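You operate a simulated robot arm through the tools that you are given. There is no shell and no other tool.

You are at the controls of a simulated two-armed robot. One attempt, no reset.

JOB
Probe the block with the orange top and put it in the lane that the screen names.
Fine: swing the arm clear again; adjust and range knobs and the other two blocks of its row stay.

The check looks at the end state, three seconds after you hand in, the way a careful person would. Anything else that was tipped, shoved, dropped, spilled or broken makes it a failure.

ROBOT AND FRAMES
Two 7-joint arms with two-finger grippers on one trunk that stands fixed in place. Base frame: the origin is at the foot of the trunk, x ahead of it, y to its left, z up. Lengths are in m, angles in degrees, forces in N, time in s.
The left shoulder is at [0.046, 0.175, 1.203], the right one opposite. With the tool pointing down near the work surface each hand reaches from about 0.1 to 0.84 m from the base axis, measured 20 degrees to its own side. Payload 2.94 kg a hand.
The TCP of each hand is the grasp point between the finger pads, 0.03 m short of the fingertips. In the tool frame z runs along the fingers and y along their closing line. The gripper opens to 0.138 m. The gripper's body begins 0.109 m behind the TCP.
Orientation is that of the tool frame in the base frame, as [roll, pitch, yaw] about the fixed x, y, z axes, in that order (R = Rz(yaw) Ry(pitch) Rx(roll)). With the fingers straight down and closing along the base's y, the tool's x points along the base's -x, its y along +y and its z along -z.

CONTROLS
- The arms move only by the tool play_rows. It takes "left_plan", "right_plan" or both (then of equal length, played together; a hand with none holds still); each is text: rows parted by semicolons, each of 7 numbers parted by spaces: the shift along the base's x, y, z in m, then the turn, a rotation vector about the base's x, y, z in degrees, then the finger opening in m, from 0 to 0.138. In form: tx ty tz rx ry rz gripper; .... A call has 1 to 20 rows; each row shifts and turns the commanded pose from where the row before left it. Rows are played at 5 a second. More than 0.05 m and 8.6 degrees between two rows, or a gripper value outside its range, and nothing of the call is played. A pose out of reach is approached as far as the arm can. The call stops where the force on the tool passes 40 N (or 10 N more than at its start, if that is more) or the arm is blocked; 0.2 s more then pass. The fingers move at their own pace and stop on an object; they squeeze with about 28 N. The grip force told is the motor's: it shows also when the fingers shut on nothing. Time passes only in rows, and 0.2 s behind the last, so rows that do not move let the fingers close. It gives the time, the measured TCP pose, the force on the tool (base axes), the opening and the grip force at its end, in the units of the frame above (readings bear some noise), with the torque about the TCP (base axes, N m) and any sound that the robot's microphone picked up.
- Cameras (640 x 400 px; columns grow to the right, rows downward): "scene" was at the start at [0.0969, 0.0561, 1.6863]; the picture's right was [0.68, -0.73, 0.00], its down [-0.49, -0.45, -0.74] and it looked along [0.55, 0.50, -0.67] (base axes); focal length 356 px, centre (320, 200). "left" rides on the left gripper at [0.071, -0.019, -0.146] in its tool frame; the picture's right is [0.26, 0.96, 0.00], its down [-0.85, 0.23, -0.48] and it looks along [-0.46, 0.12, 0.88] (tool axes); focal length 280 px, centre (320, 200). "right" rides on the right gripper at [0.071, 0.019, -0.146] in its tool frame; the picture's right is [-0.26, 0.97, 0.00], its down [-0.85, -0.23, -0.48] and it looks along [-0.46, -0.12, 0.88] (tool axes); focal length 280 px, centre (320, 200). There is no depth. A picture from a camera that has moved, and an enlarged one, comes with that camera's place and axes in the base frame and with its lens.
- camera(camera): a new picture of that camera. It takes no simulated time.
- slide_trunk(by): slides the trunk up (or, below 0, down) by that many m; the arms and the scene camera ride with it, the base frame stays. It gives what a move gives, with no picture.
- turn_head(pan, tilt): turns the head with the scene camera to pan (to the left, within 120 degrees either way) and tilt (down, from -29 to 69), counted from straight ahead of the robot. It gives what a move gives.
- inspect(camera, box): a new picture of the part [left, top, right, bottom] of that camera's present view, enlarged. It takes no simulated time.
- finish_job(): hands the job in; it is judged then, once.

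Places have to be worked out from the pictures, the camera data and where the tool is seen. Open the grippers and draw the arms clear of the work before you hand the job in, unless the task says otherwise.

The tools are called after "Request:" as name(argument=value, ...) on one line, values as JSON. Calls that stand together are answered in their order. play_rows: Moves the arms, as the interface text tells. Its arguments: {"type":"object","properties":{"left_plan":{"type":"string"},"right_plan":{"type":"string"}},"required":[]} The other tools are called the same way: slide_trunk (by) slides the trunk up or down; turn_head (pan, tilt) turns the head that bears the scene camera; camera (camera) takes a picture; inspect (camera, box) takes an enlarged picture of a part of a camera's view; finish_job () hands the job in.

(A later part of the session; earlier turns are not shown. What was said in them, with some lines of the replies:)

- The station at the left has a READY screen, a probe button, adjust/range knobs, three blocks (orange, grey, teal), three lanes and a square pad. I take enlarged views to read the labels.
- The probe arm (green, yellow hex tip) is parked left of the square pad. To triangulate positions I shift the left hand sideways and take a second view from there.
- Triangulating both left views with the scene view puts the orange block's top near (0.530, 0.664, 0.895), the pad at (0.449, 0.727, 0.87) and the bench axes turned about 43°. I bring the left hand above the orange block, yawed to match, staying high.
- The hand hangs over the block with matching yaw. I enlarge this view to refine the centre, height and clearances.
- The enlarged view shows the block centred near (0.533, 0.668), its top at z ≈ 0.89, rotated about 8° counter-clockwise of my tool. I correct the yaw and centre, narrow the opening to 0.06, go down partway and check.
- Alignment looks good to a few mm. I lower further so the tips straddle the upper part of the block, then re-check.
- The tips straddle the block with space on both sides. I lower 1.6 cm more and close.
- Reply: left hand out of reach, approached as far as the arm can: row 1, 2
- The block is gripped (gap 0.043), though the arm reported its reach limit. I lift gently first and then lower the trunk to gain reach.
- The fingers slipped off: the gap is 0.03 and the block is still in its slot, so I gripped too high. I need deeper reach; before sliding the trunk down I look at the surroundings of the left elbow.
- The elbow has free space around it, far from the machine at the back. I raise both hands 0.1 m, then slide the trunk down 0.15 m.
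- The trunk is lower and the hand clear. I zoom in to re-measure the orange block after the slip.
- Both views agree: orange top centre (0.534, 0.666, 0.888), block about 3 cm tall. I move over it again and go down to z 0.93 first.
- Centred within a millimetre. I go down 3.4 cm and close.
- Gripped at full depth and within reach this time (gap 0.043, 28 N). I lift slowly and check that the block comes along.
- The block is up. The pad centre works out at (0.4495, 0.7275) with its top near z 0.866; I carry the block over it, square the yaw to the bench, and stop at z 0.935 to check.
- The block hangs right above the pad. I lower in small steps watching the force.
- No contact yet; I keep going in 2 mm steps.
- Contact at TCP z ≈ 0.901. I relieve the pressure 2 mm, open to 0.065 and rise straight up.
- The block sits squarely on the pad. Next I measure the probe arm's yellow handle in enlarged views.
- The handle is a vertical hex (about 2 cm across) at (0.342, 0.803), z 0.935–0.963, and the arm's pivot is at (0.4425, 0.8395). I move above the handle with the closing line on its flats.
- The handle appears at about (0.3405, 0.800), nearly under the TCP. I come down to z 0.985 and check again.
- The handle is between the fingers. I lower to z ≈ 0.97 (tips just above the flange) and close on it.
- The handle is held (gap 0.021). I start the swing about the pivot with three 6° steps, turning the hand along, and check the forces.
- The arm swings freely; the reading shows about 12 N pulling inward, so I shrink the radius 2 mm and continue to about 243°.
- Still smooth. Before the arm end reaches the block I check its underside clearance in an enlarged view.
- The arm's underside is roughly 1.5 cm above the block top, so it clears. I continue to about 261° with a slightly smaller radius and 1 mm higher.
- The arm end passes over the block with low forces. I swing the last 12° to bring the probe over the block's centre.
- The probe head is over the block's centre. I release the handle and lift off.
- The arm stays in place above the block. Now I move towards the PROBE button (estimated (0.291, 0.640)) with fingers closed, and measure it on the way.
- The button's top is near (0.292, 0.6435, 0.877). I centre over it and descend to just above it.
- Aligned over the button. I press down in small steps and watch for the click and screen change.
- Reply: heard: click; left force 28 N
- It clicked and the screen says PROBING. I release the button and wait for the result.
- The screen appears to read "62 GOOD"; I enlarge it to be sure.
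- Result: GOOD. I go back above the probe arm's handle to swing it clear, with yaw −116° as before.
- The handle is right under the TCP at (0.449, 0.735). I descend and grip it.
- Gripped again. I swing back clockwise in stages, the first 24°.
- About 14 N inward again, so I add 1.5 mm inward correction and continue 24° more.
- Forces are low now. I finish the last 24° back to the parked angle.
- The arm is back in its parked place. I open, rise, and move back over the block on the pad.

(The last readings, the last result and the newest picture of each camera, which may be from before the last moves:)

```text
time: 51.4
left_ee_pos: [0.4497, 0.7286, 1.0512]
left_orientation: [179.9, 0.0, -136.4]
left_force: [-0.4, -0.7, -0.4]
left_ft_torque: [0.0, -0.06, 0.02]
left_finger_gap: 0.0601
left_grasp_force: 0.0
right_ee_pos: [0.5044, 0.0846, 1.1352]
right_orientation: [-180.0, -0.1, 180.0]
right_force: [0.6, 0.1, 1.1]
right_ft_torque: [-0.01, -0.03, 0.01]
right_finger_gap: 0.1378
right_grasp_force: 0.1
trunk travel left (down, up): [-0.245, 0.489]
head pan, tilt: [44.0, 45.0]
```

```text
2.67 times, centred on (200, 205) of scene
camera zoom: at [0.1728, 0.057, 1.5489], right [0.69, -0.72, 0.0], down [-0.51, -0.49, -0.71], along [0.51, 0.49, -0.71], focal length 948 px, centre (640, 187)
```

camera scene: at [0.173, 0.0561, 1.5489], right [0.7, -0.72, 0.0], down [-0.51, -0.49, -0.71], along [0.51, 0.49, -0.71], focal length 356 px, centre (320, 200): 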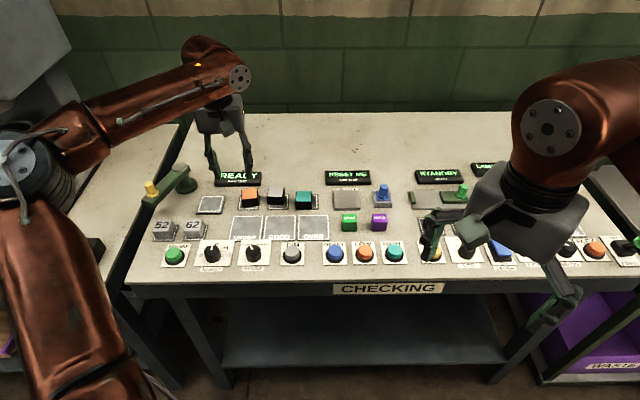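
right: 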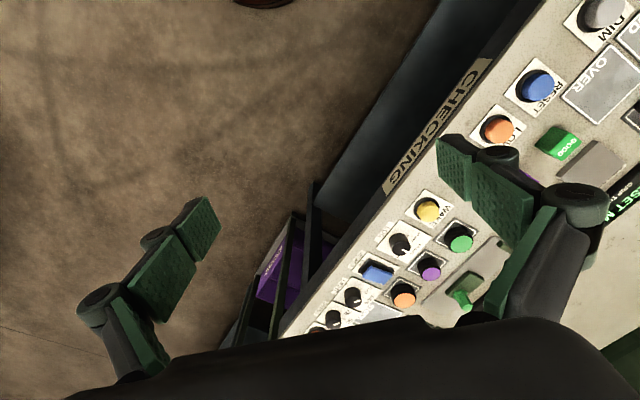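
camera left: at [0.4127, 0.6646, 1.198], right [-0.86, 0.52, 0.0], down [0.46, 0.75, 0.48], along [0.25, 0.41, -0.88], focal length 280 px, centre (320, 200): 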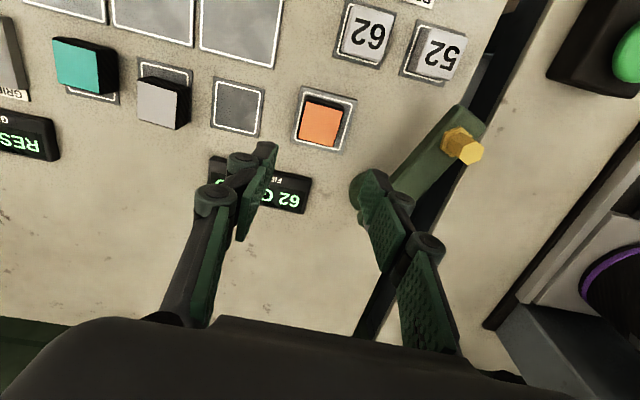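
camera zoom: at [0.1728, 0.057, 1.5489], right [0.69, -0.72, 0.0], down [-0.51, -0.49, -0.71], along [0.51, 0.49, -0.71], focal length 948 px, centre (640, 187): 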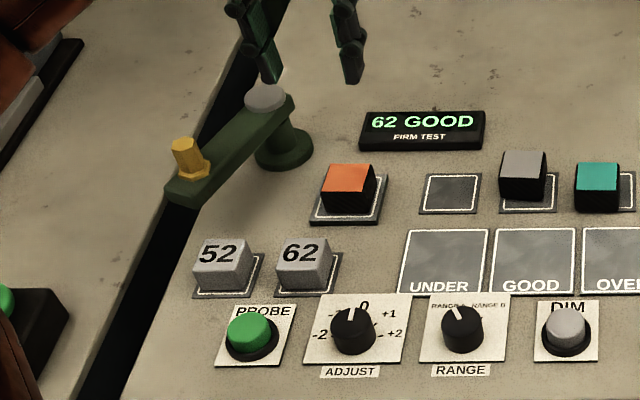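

The parked arm, knobs and reference blocks are unchanged and the orange block is where I left it. I descend, with a stop at z 0.93 included, and grip.

Request:
play_rows(left_plan="0 -0.001 -0.04 0 0 0 0.06;0 0 -0.04 0 0 0 0.06;0 0 -0.04 0 0 0 0.06;0 0 0 0 0 0 0.06;0 0 -0.014 0 0 0 0.06;0 0 -0.014 0 0 0 0.06;0 0 0 0 0 0 0.06;0 0 0 0 0 0 0.03;0 0 0 0 0 0 0.03;0 0 0 0 0 0 0.03;0 0 0 0 0 0 0.03")

Request:
inspect(camera="scene", box=[140, 130, 300, 230])

```text
time: 53.8
left_ee_pos: [0.4496, 0.7271, 0.903]
left_orientation: [180.0, 0.0, -136.6]
left_force: [-0.8, -0.1, 1.0]
left_ft_torque: [-0.01, -0.01, 0.04]
left_finger_gap: 0.043
left_grasp_force: 28.4
right_ee_pos: [0.5038, 0.0833, 1.1356]
right_orientation: [180.0, 0.0, 180.0]
right_force: [0.6, -0.8, 0.2]
right_ft_torque: [-0.01, -0.02, 0.01]
right_finger_gap: 0.138
right_grasp_force: 0.0
trunk travel left (down, up): [-0.245, 0.489]
head pan, tilt: [44.0, 45.0]
```

```text
4.00 times, centred on (220, 180) of scene
camera zoom: at [0.1729, 0.0563, 1.5489], right [0.69, -0.72, 0.0], down [-0.51, -0.49, -0.71], along [0.51, 0.49, -0.71], focal length 1422 px, centre (720, 280)
```

zoom: 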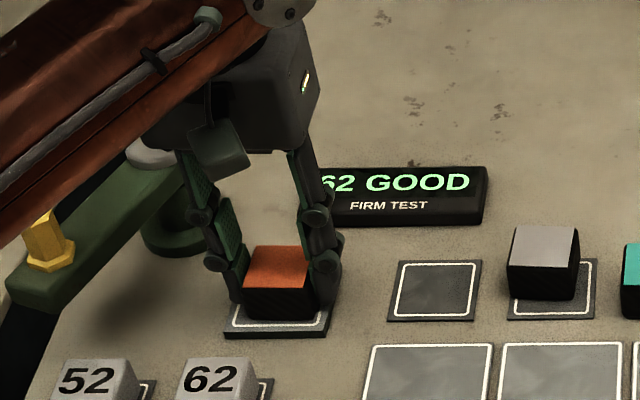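

Gripped (0.043). I lift and carry the block towards the GOOD lane, estimated centre (0.526, 0.540), and stay high to look.

Request:
play_rows(left_plan="0 0 0.01 0 0 0 0.03;0 0 0.03 0 0 0 0.03;0 0 0.04 0 0 0 0.03;0 0 0.03 0 0 0 0.03;0.0151 -0.0374 0 0 0 0 0.03;0.0151 -0.0374 0 0 0 0 0.03;0.0151 -0.0374 0 0 0 0 0.03;0.0151 -0.0374 0 0 0 0 0.03;0.0151 -0.0374 0 0 0 0 0.03;0 0 0 0 0 0 0.03")

Request:
camera(camera="left")

Request:
inspect(camera="scene", box=[140, 130, 380, 280])

```text
time: 56.0
left_ee_pos: [0.526, 0.5394, 1.013]
left_orientation: [-180.0, 0.0, -136.5]
left_force: [0.5, -0.5, -0.4]
left_ft_torque: [-0.07, 0.01, -0.02]
left_finger_gap: 0.0431
left_grasp_force: 28.3
right_ee_pos: [0.5049, 0.0842, 1.1359]
right_orientation: [179.9, -0.1, 180.0]
right_force: [0.7, 0.5, 0.0]
right_ft_torque: [0.0, -0.03, -0.04]
right_finger_gap: 0.138
right_grasp_force: 0.0
trunk travel left (down, up): [-0.245, 0.489]
head pan, tilt: [44.0, 45.0]
```

```text
taken
camera left: at [0.4886, 0.4755, 1.1613], right [-0.85, 0.52, 0.0], down [0.46, 0.75, 0.48], along [0.25, 0.41, -0.88], focal length 280 px, centre (320, 200)
```

left: 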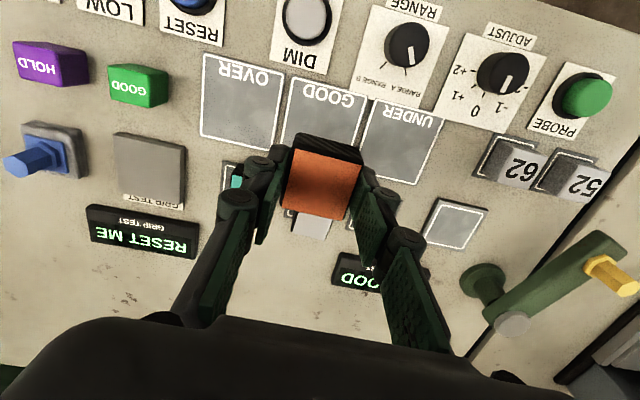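

```text
2.67 times, centred on (260, 205) of scene
camera zoom: at [0.1728, 0.057, 1.549], right [0.69, -0.72, 0.0], down [-0.51, -0.49, -0.71], along [0.51, 0.49, -0.71], focal length 948 px, centre (480, 187)
```

zoom: 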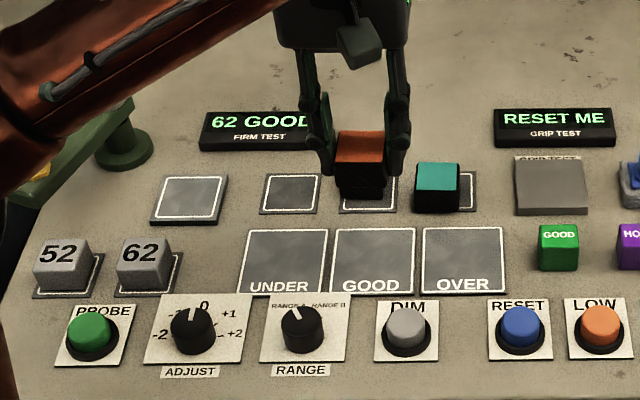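

The lane centre comes out at about (0.525, 0.540), right below the held block. I lower to just above the surface.

Request:
play_rows(left_plan="-0.001 0.0005 -0.04 0 0 0 0.03;0 0 -0.04 0 0 0 0.03;0 0 -0.025 0 0 0 0.03;0 0 -0.006 0 0 0 0.03;0 0 0 0 0 0 0.03")

Request:
camera(camera="left")

Request:
inspect(camera="scene", box=[180, 160, 340, 260])

```text
time: 57.1
left_ee_pos: [0.5263, 0.5388, 0.9026]
left_orientation: [-180.0, 0.1, -136.5]
left_force: [-0.4, 1.2, -0.4]
left_ft_torque: [-0.02, 0.02, -0.01]
left_finger_gap: 0.043
left_grasp_force: 28.2
right_ee_pos: [0.5046, 0.0841, 1.1354]
right_orientation: [179.9, -0.1, 180.0]
right_force: [0.0, -1.0, 0.3]
right_ft_torque: [0.01, -0.01, -0.05]
right_finger_gap: 0.138
right_grasp_force: 0.0
trunk travel left (down, up): [-0.245, 0.489]
head pan, tilt: [44.0, 45.0]
```

```text
taken
camera left: at [0.4873, 0.4758, 1.0489], right [-0.85, 0.52, 0.0], down [0.46, 0.75, 0.48], along [0.25, 0.41, -0.88], focal length 280 px, centre (320, 200)
```

left: 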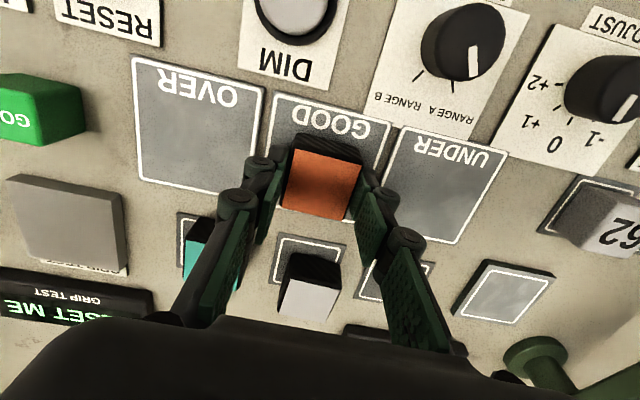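

```text
4.00 times, centred on (260, 210) of scene
camera zoom: at [0.173, 0.0563, 1.5489], right [0.69, -0.72, 0.0], down [-0.51, -0.49, -0.71], along [0.51, 0.49, -0.71], focal length 1422 px, centre (560, 160)
```

zoom: 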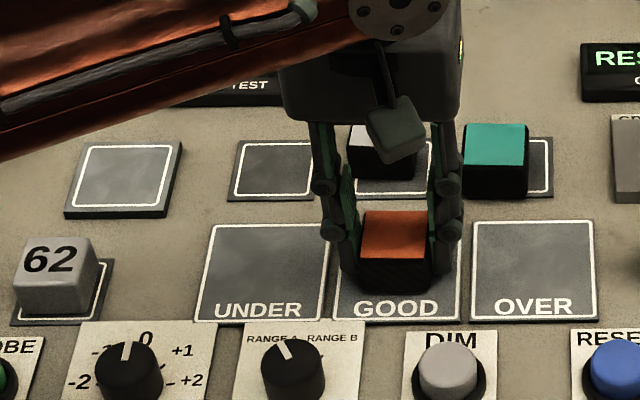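

The block is centred in the GOOD lane, a few mm above it. I lower in small steps to contact.

Request:
play_rows(left_plan="0 0 -0.003 0 0 0 0.03;0 0 -0.002 0 0 0 0.03;0 0 0 0 0 0 0.03")

Request:
play_rows(left_plan="0 0 -0.002 0 0 0 0.03;0 0 0 0 0 0 0.03")

```text
time: 58.0
left_ee_pos: [0.5249, 0.5393, 0.8998]
left_orientation: [-179.9, 0.2, -136.5]
left_force: [1.2, 1.4, 12.2]
left_ft_torque: [-0.06, 0.18, 0.01]
left_finger_gap: 0.0428
left_grasp_force: 27.8
right_ee_pos: [0.5029, 0.0834, 1.1352]
right_orientation: [-180.0, 0.0, -179.9]
right_force: [0.2, -0.1, -0.8]
right_ft_torque: [-0.01, -0.02, 0.0]
right_finger_gap: 0.1381
right_grasp_force: 0.0
trunk travel left (down, up): [-0.245, 0.489]
head pan, tilt: [44.0, 45.0]
```

```text
time: 58.5
left_ee_pos: [0.5253, 0.5387, 0.8991]
left_orientation: [-180.0, 0.4, -136.4]
left_force: [2.4, 3.3, 26.9]
left_ft_torque: [-0.04, 0.24, -0.02]
left_finger_gap: 0.0428
left_grasp_force: 28.6
right_ee_pos: [0.503, 0.0818, 1.135]
right_orientation: [179.9, -0.1, -180.0]
right_force: [-0.6, 0.1, 0.8]
right_ft_torque: [0.0, 0.0, 0.02]
right_finger_gap: 0.1381
right_grasp_force: 0.1
trunk travel left (down, up): [-0.245, 0.489]
head pan, tilt: [44.0, 45.0]
```

The block rests on the lane (27 N). I back off 4 mm, open and rise straight up.

Request:
play_rows(left_plan="0 0 0.004 0 0 0 0.03;0 0 0 0 0 0 0.065;0 0 0 0 0 0 0.065;0 0 0 0 0 0 0.065;0 0 0.02 0 0 0 0.065;0 0 0.03 0 0 0 0.065;0 0 0.04 0 0 0 0.065;0 0 0.04 0 0 0 0.065;0 0 0 0 0 0 0.065")

Request:
camera(camera="left")

Request:
inspect(camera="scene", box=[120, 130, 360, 280])

```text
time: 60.5
left_ee_pos: [0.524, 0.5407, 1.0297]
left_orientation: [180.0, -0.2, -136.4]
left_force: [-0.2, 0.3, 0.0]
left_ft_torque: [0.0, 0.01, 0.01]
left_finger_gap: 0.0652
left_grasp_force: 0.0
right_ee_pos: [0.5042, 0.0839, 1.134]
right_orientation: [-180.0, -0.1, 179.9]
right_force: [0.6, 0.6, -0.3]
right_ft_torque: [0.01, 0.0, -0.05]
right_finger_gap: 0.1381
right_grasp_force: 0.0
trunk travel left (down, up): [-0.245, 0.489]
head pan, tilt: [44.0, 45.0]
```

```text
taken
camera left: at [0.4868, 0.4767, 1.1766], right [-0.85, 0.52, 0.0], down [0.46, 0.75, 0.47], along [0.25, 0.41, -0.88], focal length 280 px, centre (320, 200)
```

left: 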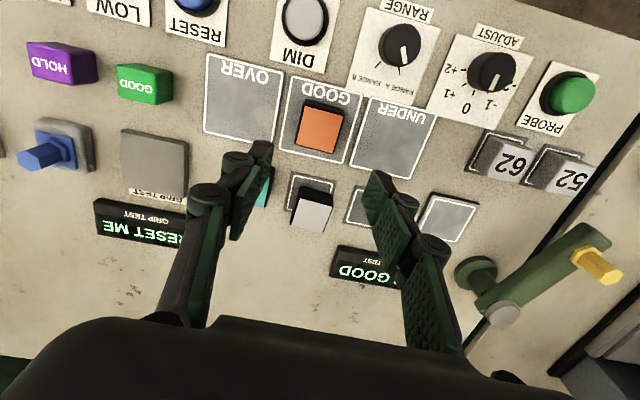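

```text
2.67 times, centred on (240, 205) of scene
camera zoom: at [0.1733, 0.0567, 1.5488], right [0.69, -0.72, 0.0], down [-0.51, -0.49, -0.71], along [0.51, 0.49, -0.71], focal length 948 px, centre (533, 187)
```

zoom: 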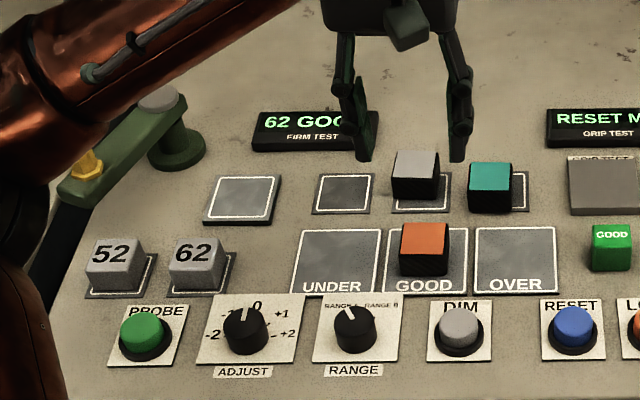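

The orange block sits inside the GOOD lane. I draw the left hand up and back, then raise the trunk to its original height.

Request:
play_rows(left_plan="0 0 0.04 0 0 0 0.08;0 0 0.04 0 0 0 0.1;0 0 0.04 0 0 0 0.1;-0.03 0 0.03 0 0 0 0.1;-0.03 0 0.02 0 0 0 0.1;-0.03 0 0 0 0 0 0.1;-0.03 0 0 0 0 0 0.1;0 0 0 0 0 0 0.1")

Request:
slide_trunk(by=0.13)

Request:
camera(camera="scene")

Request:
inspect(camera="scene", box=[140, 180, 380, 330])

Request:
camera(camera="left")

```text
time: 62.4
left_ee_pos: [0.4672, 0.5288, 1.1711]
left_orientation: [-179.9, 0.0, -136.4]
left_force: [0.3, -0.2, 1.0]
left_ft_torque: [0.03, -0.06, -0.01]
left_finger_gap: 0.0998
left_grasp_force: 0.0
left hand out of reach, approached as far as the arm can: row 5, 6, 7
right_ee_pos: [0.5026, 0.0843, 1.1348]
right_orientation: [180.0, -0.1, 180.0]
right_force: [0.5, -0.1, 0.8]
right_ft_torque: [0.02, -0.03, 0.02]
right_finger_gap: 0.1378
right_grasp_force: 0.1
trunk travel left (down, up): [-0.245, 0.489]
head pan, tilt: [44.0, 45.0]
```

```text
time: 63.9
left_ee_pos: [0.4674, 0.5286, 1.3017]
left_orientation: [-180.0, 0.0, -136.4]
left_force: [-0.7, 0.7, -1.2]
left_ft_torque: [-0.04, 0.02, 0.02]
left_finger_gap: 0.1001
left_grasp_force: 0.0
right_ee_pos: [0.505, 0.0843, 1.2641]
right_orientation: [-179.9, -0.1, 180.0]
right_force: [-0.7, -0.2, 1.0]
right_ft_torque: [0.0, -0.02, 0.01]
right_finger_gap: 0.138
right_grasp_force: 0.1
trunk travel left (down, up): [-0.375, 0.359]
head pan, tilt: [44.0, 45.0]
```

```text
taken
camera scene: at [0.0946, 0.0559, 1.6817], right [0.69, -0.72, 0.0], down [-0.51, -0.49, -0.71], along [0.51, 0.49, -0.71], focal length 356 px, centre (320, 200)
```

scene: 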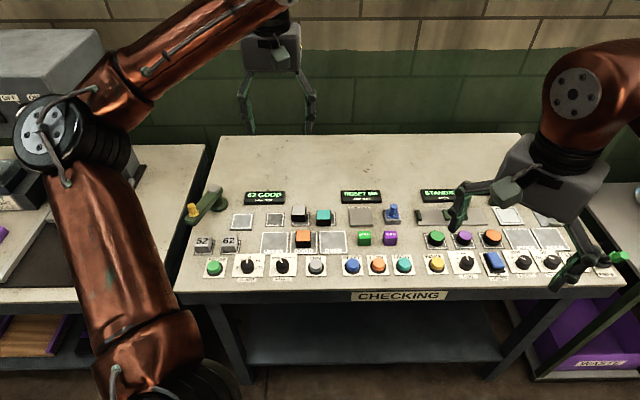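

```text
2.67 times, centred on (260, 255) of scene
camera zoom: at [0.0946, 0.0559, 1.6817], right [0.69, -0.72, 0.0], down [-0.51, -0.49, -0.71], along [0.51, 0.49, -0.71], focal length 948 px, centre (480, 53)
```

zoom: 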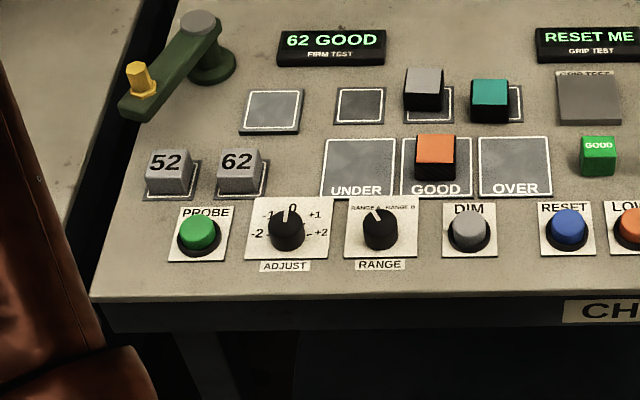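

```text
taken
camera left: at [0.43, 0.4644, 1.4485], right [-0.85, 0.52, 0.0], down [0.46, 0.75, 0.48], along [0.25, 0.41, -0.88], focal length 280 px, centre (320, 200)
```

left: 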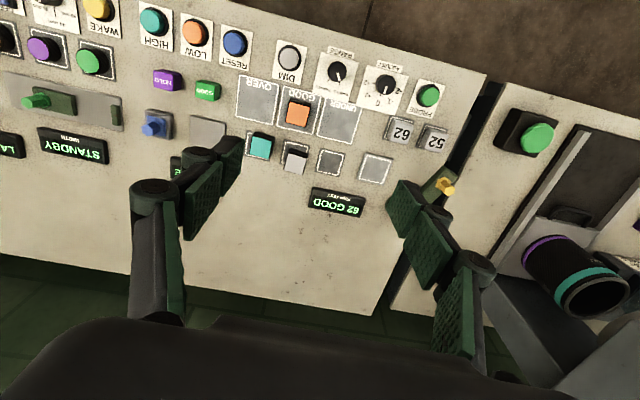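

Everything is in its end state: the orange block is in the GOOD lane and the probe arm is parked where it started. The knobs, grey and teal blocks and reference blocks look unmoved, and both hands are open and well above the bench. I hand in.

Request:
finish_job()

```text
The job is handed in.
```

I probed the orange-topped block and put it in the GOOD lane. The screen read "62 GOOD".

- **Probe arm:** I swung it back to where it was parked at the start.
- **Everything else:** In the last pictures the adjust and range knobs, the grey and teal blocks, and the 52 and 62 blocks look unmoved.
- **Robot:** Both grippers are open and well above the bench, and the trunk is back at its starting height.

My first grip on the block slipped off because the hand was at its reach limit. The block stayed in its slot, and I lowered the trunk and picked it up cleanly the second time.
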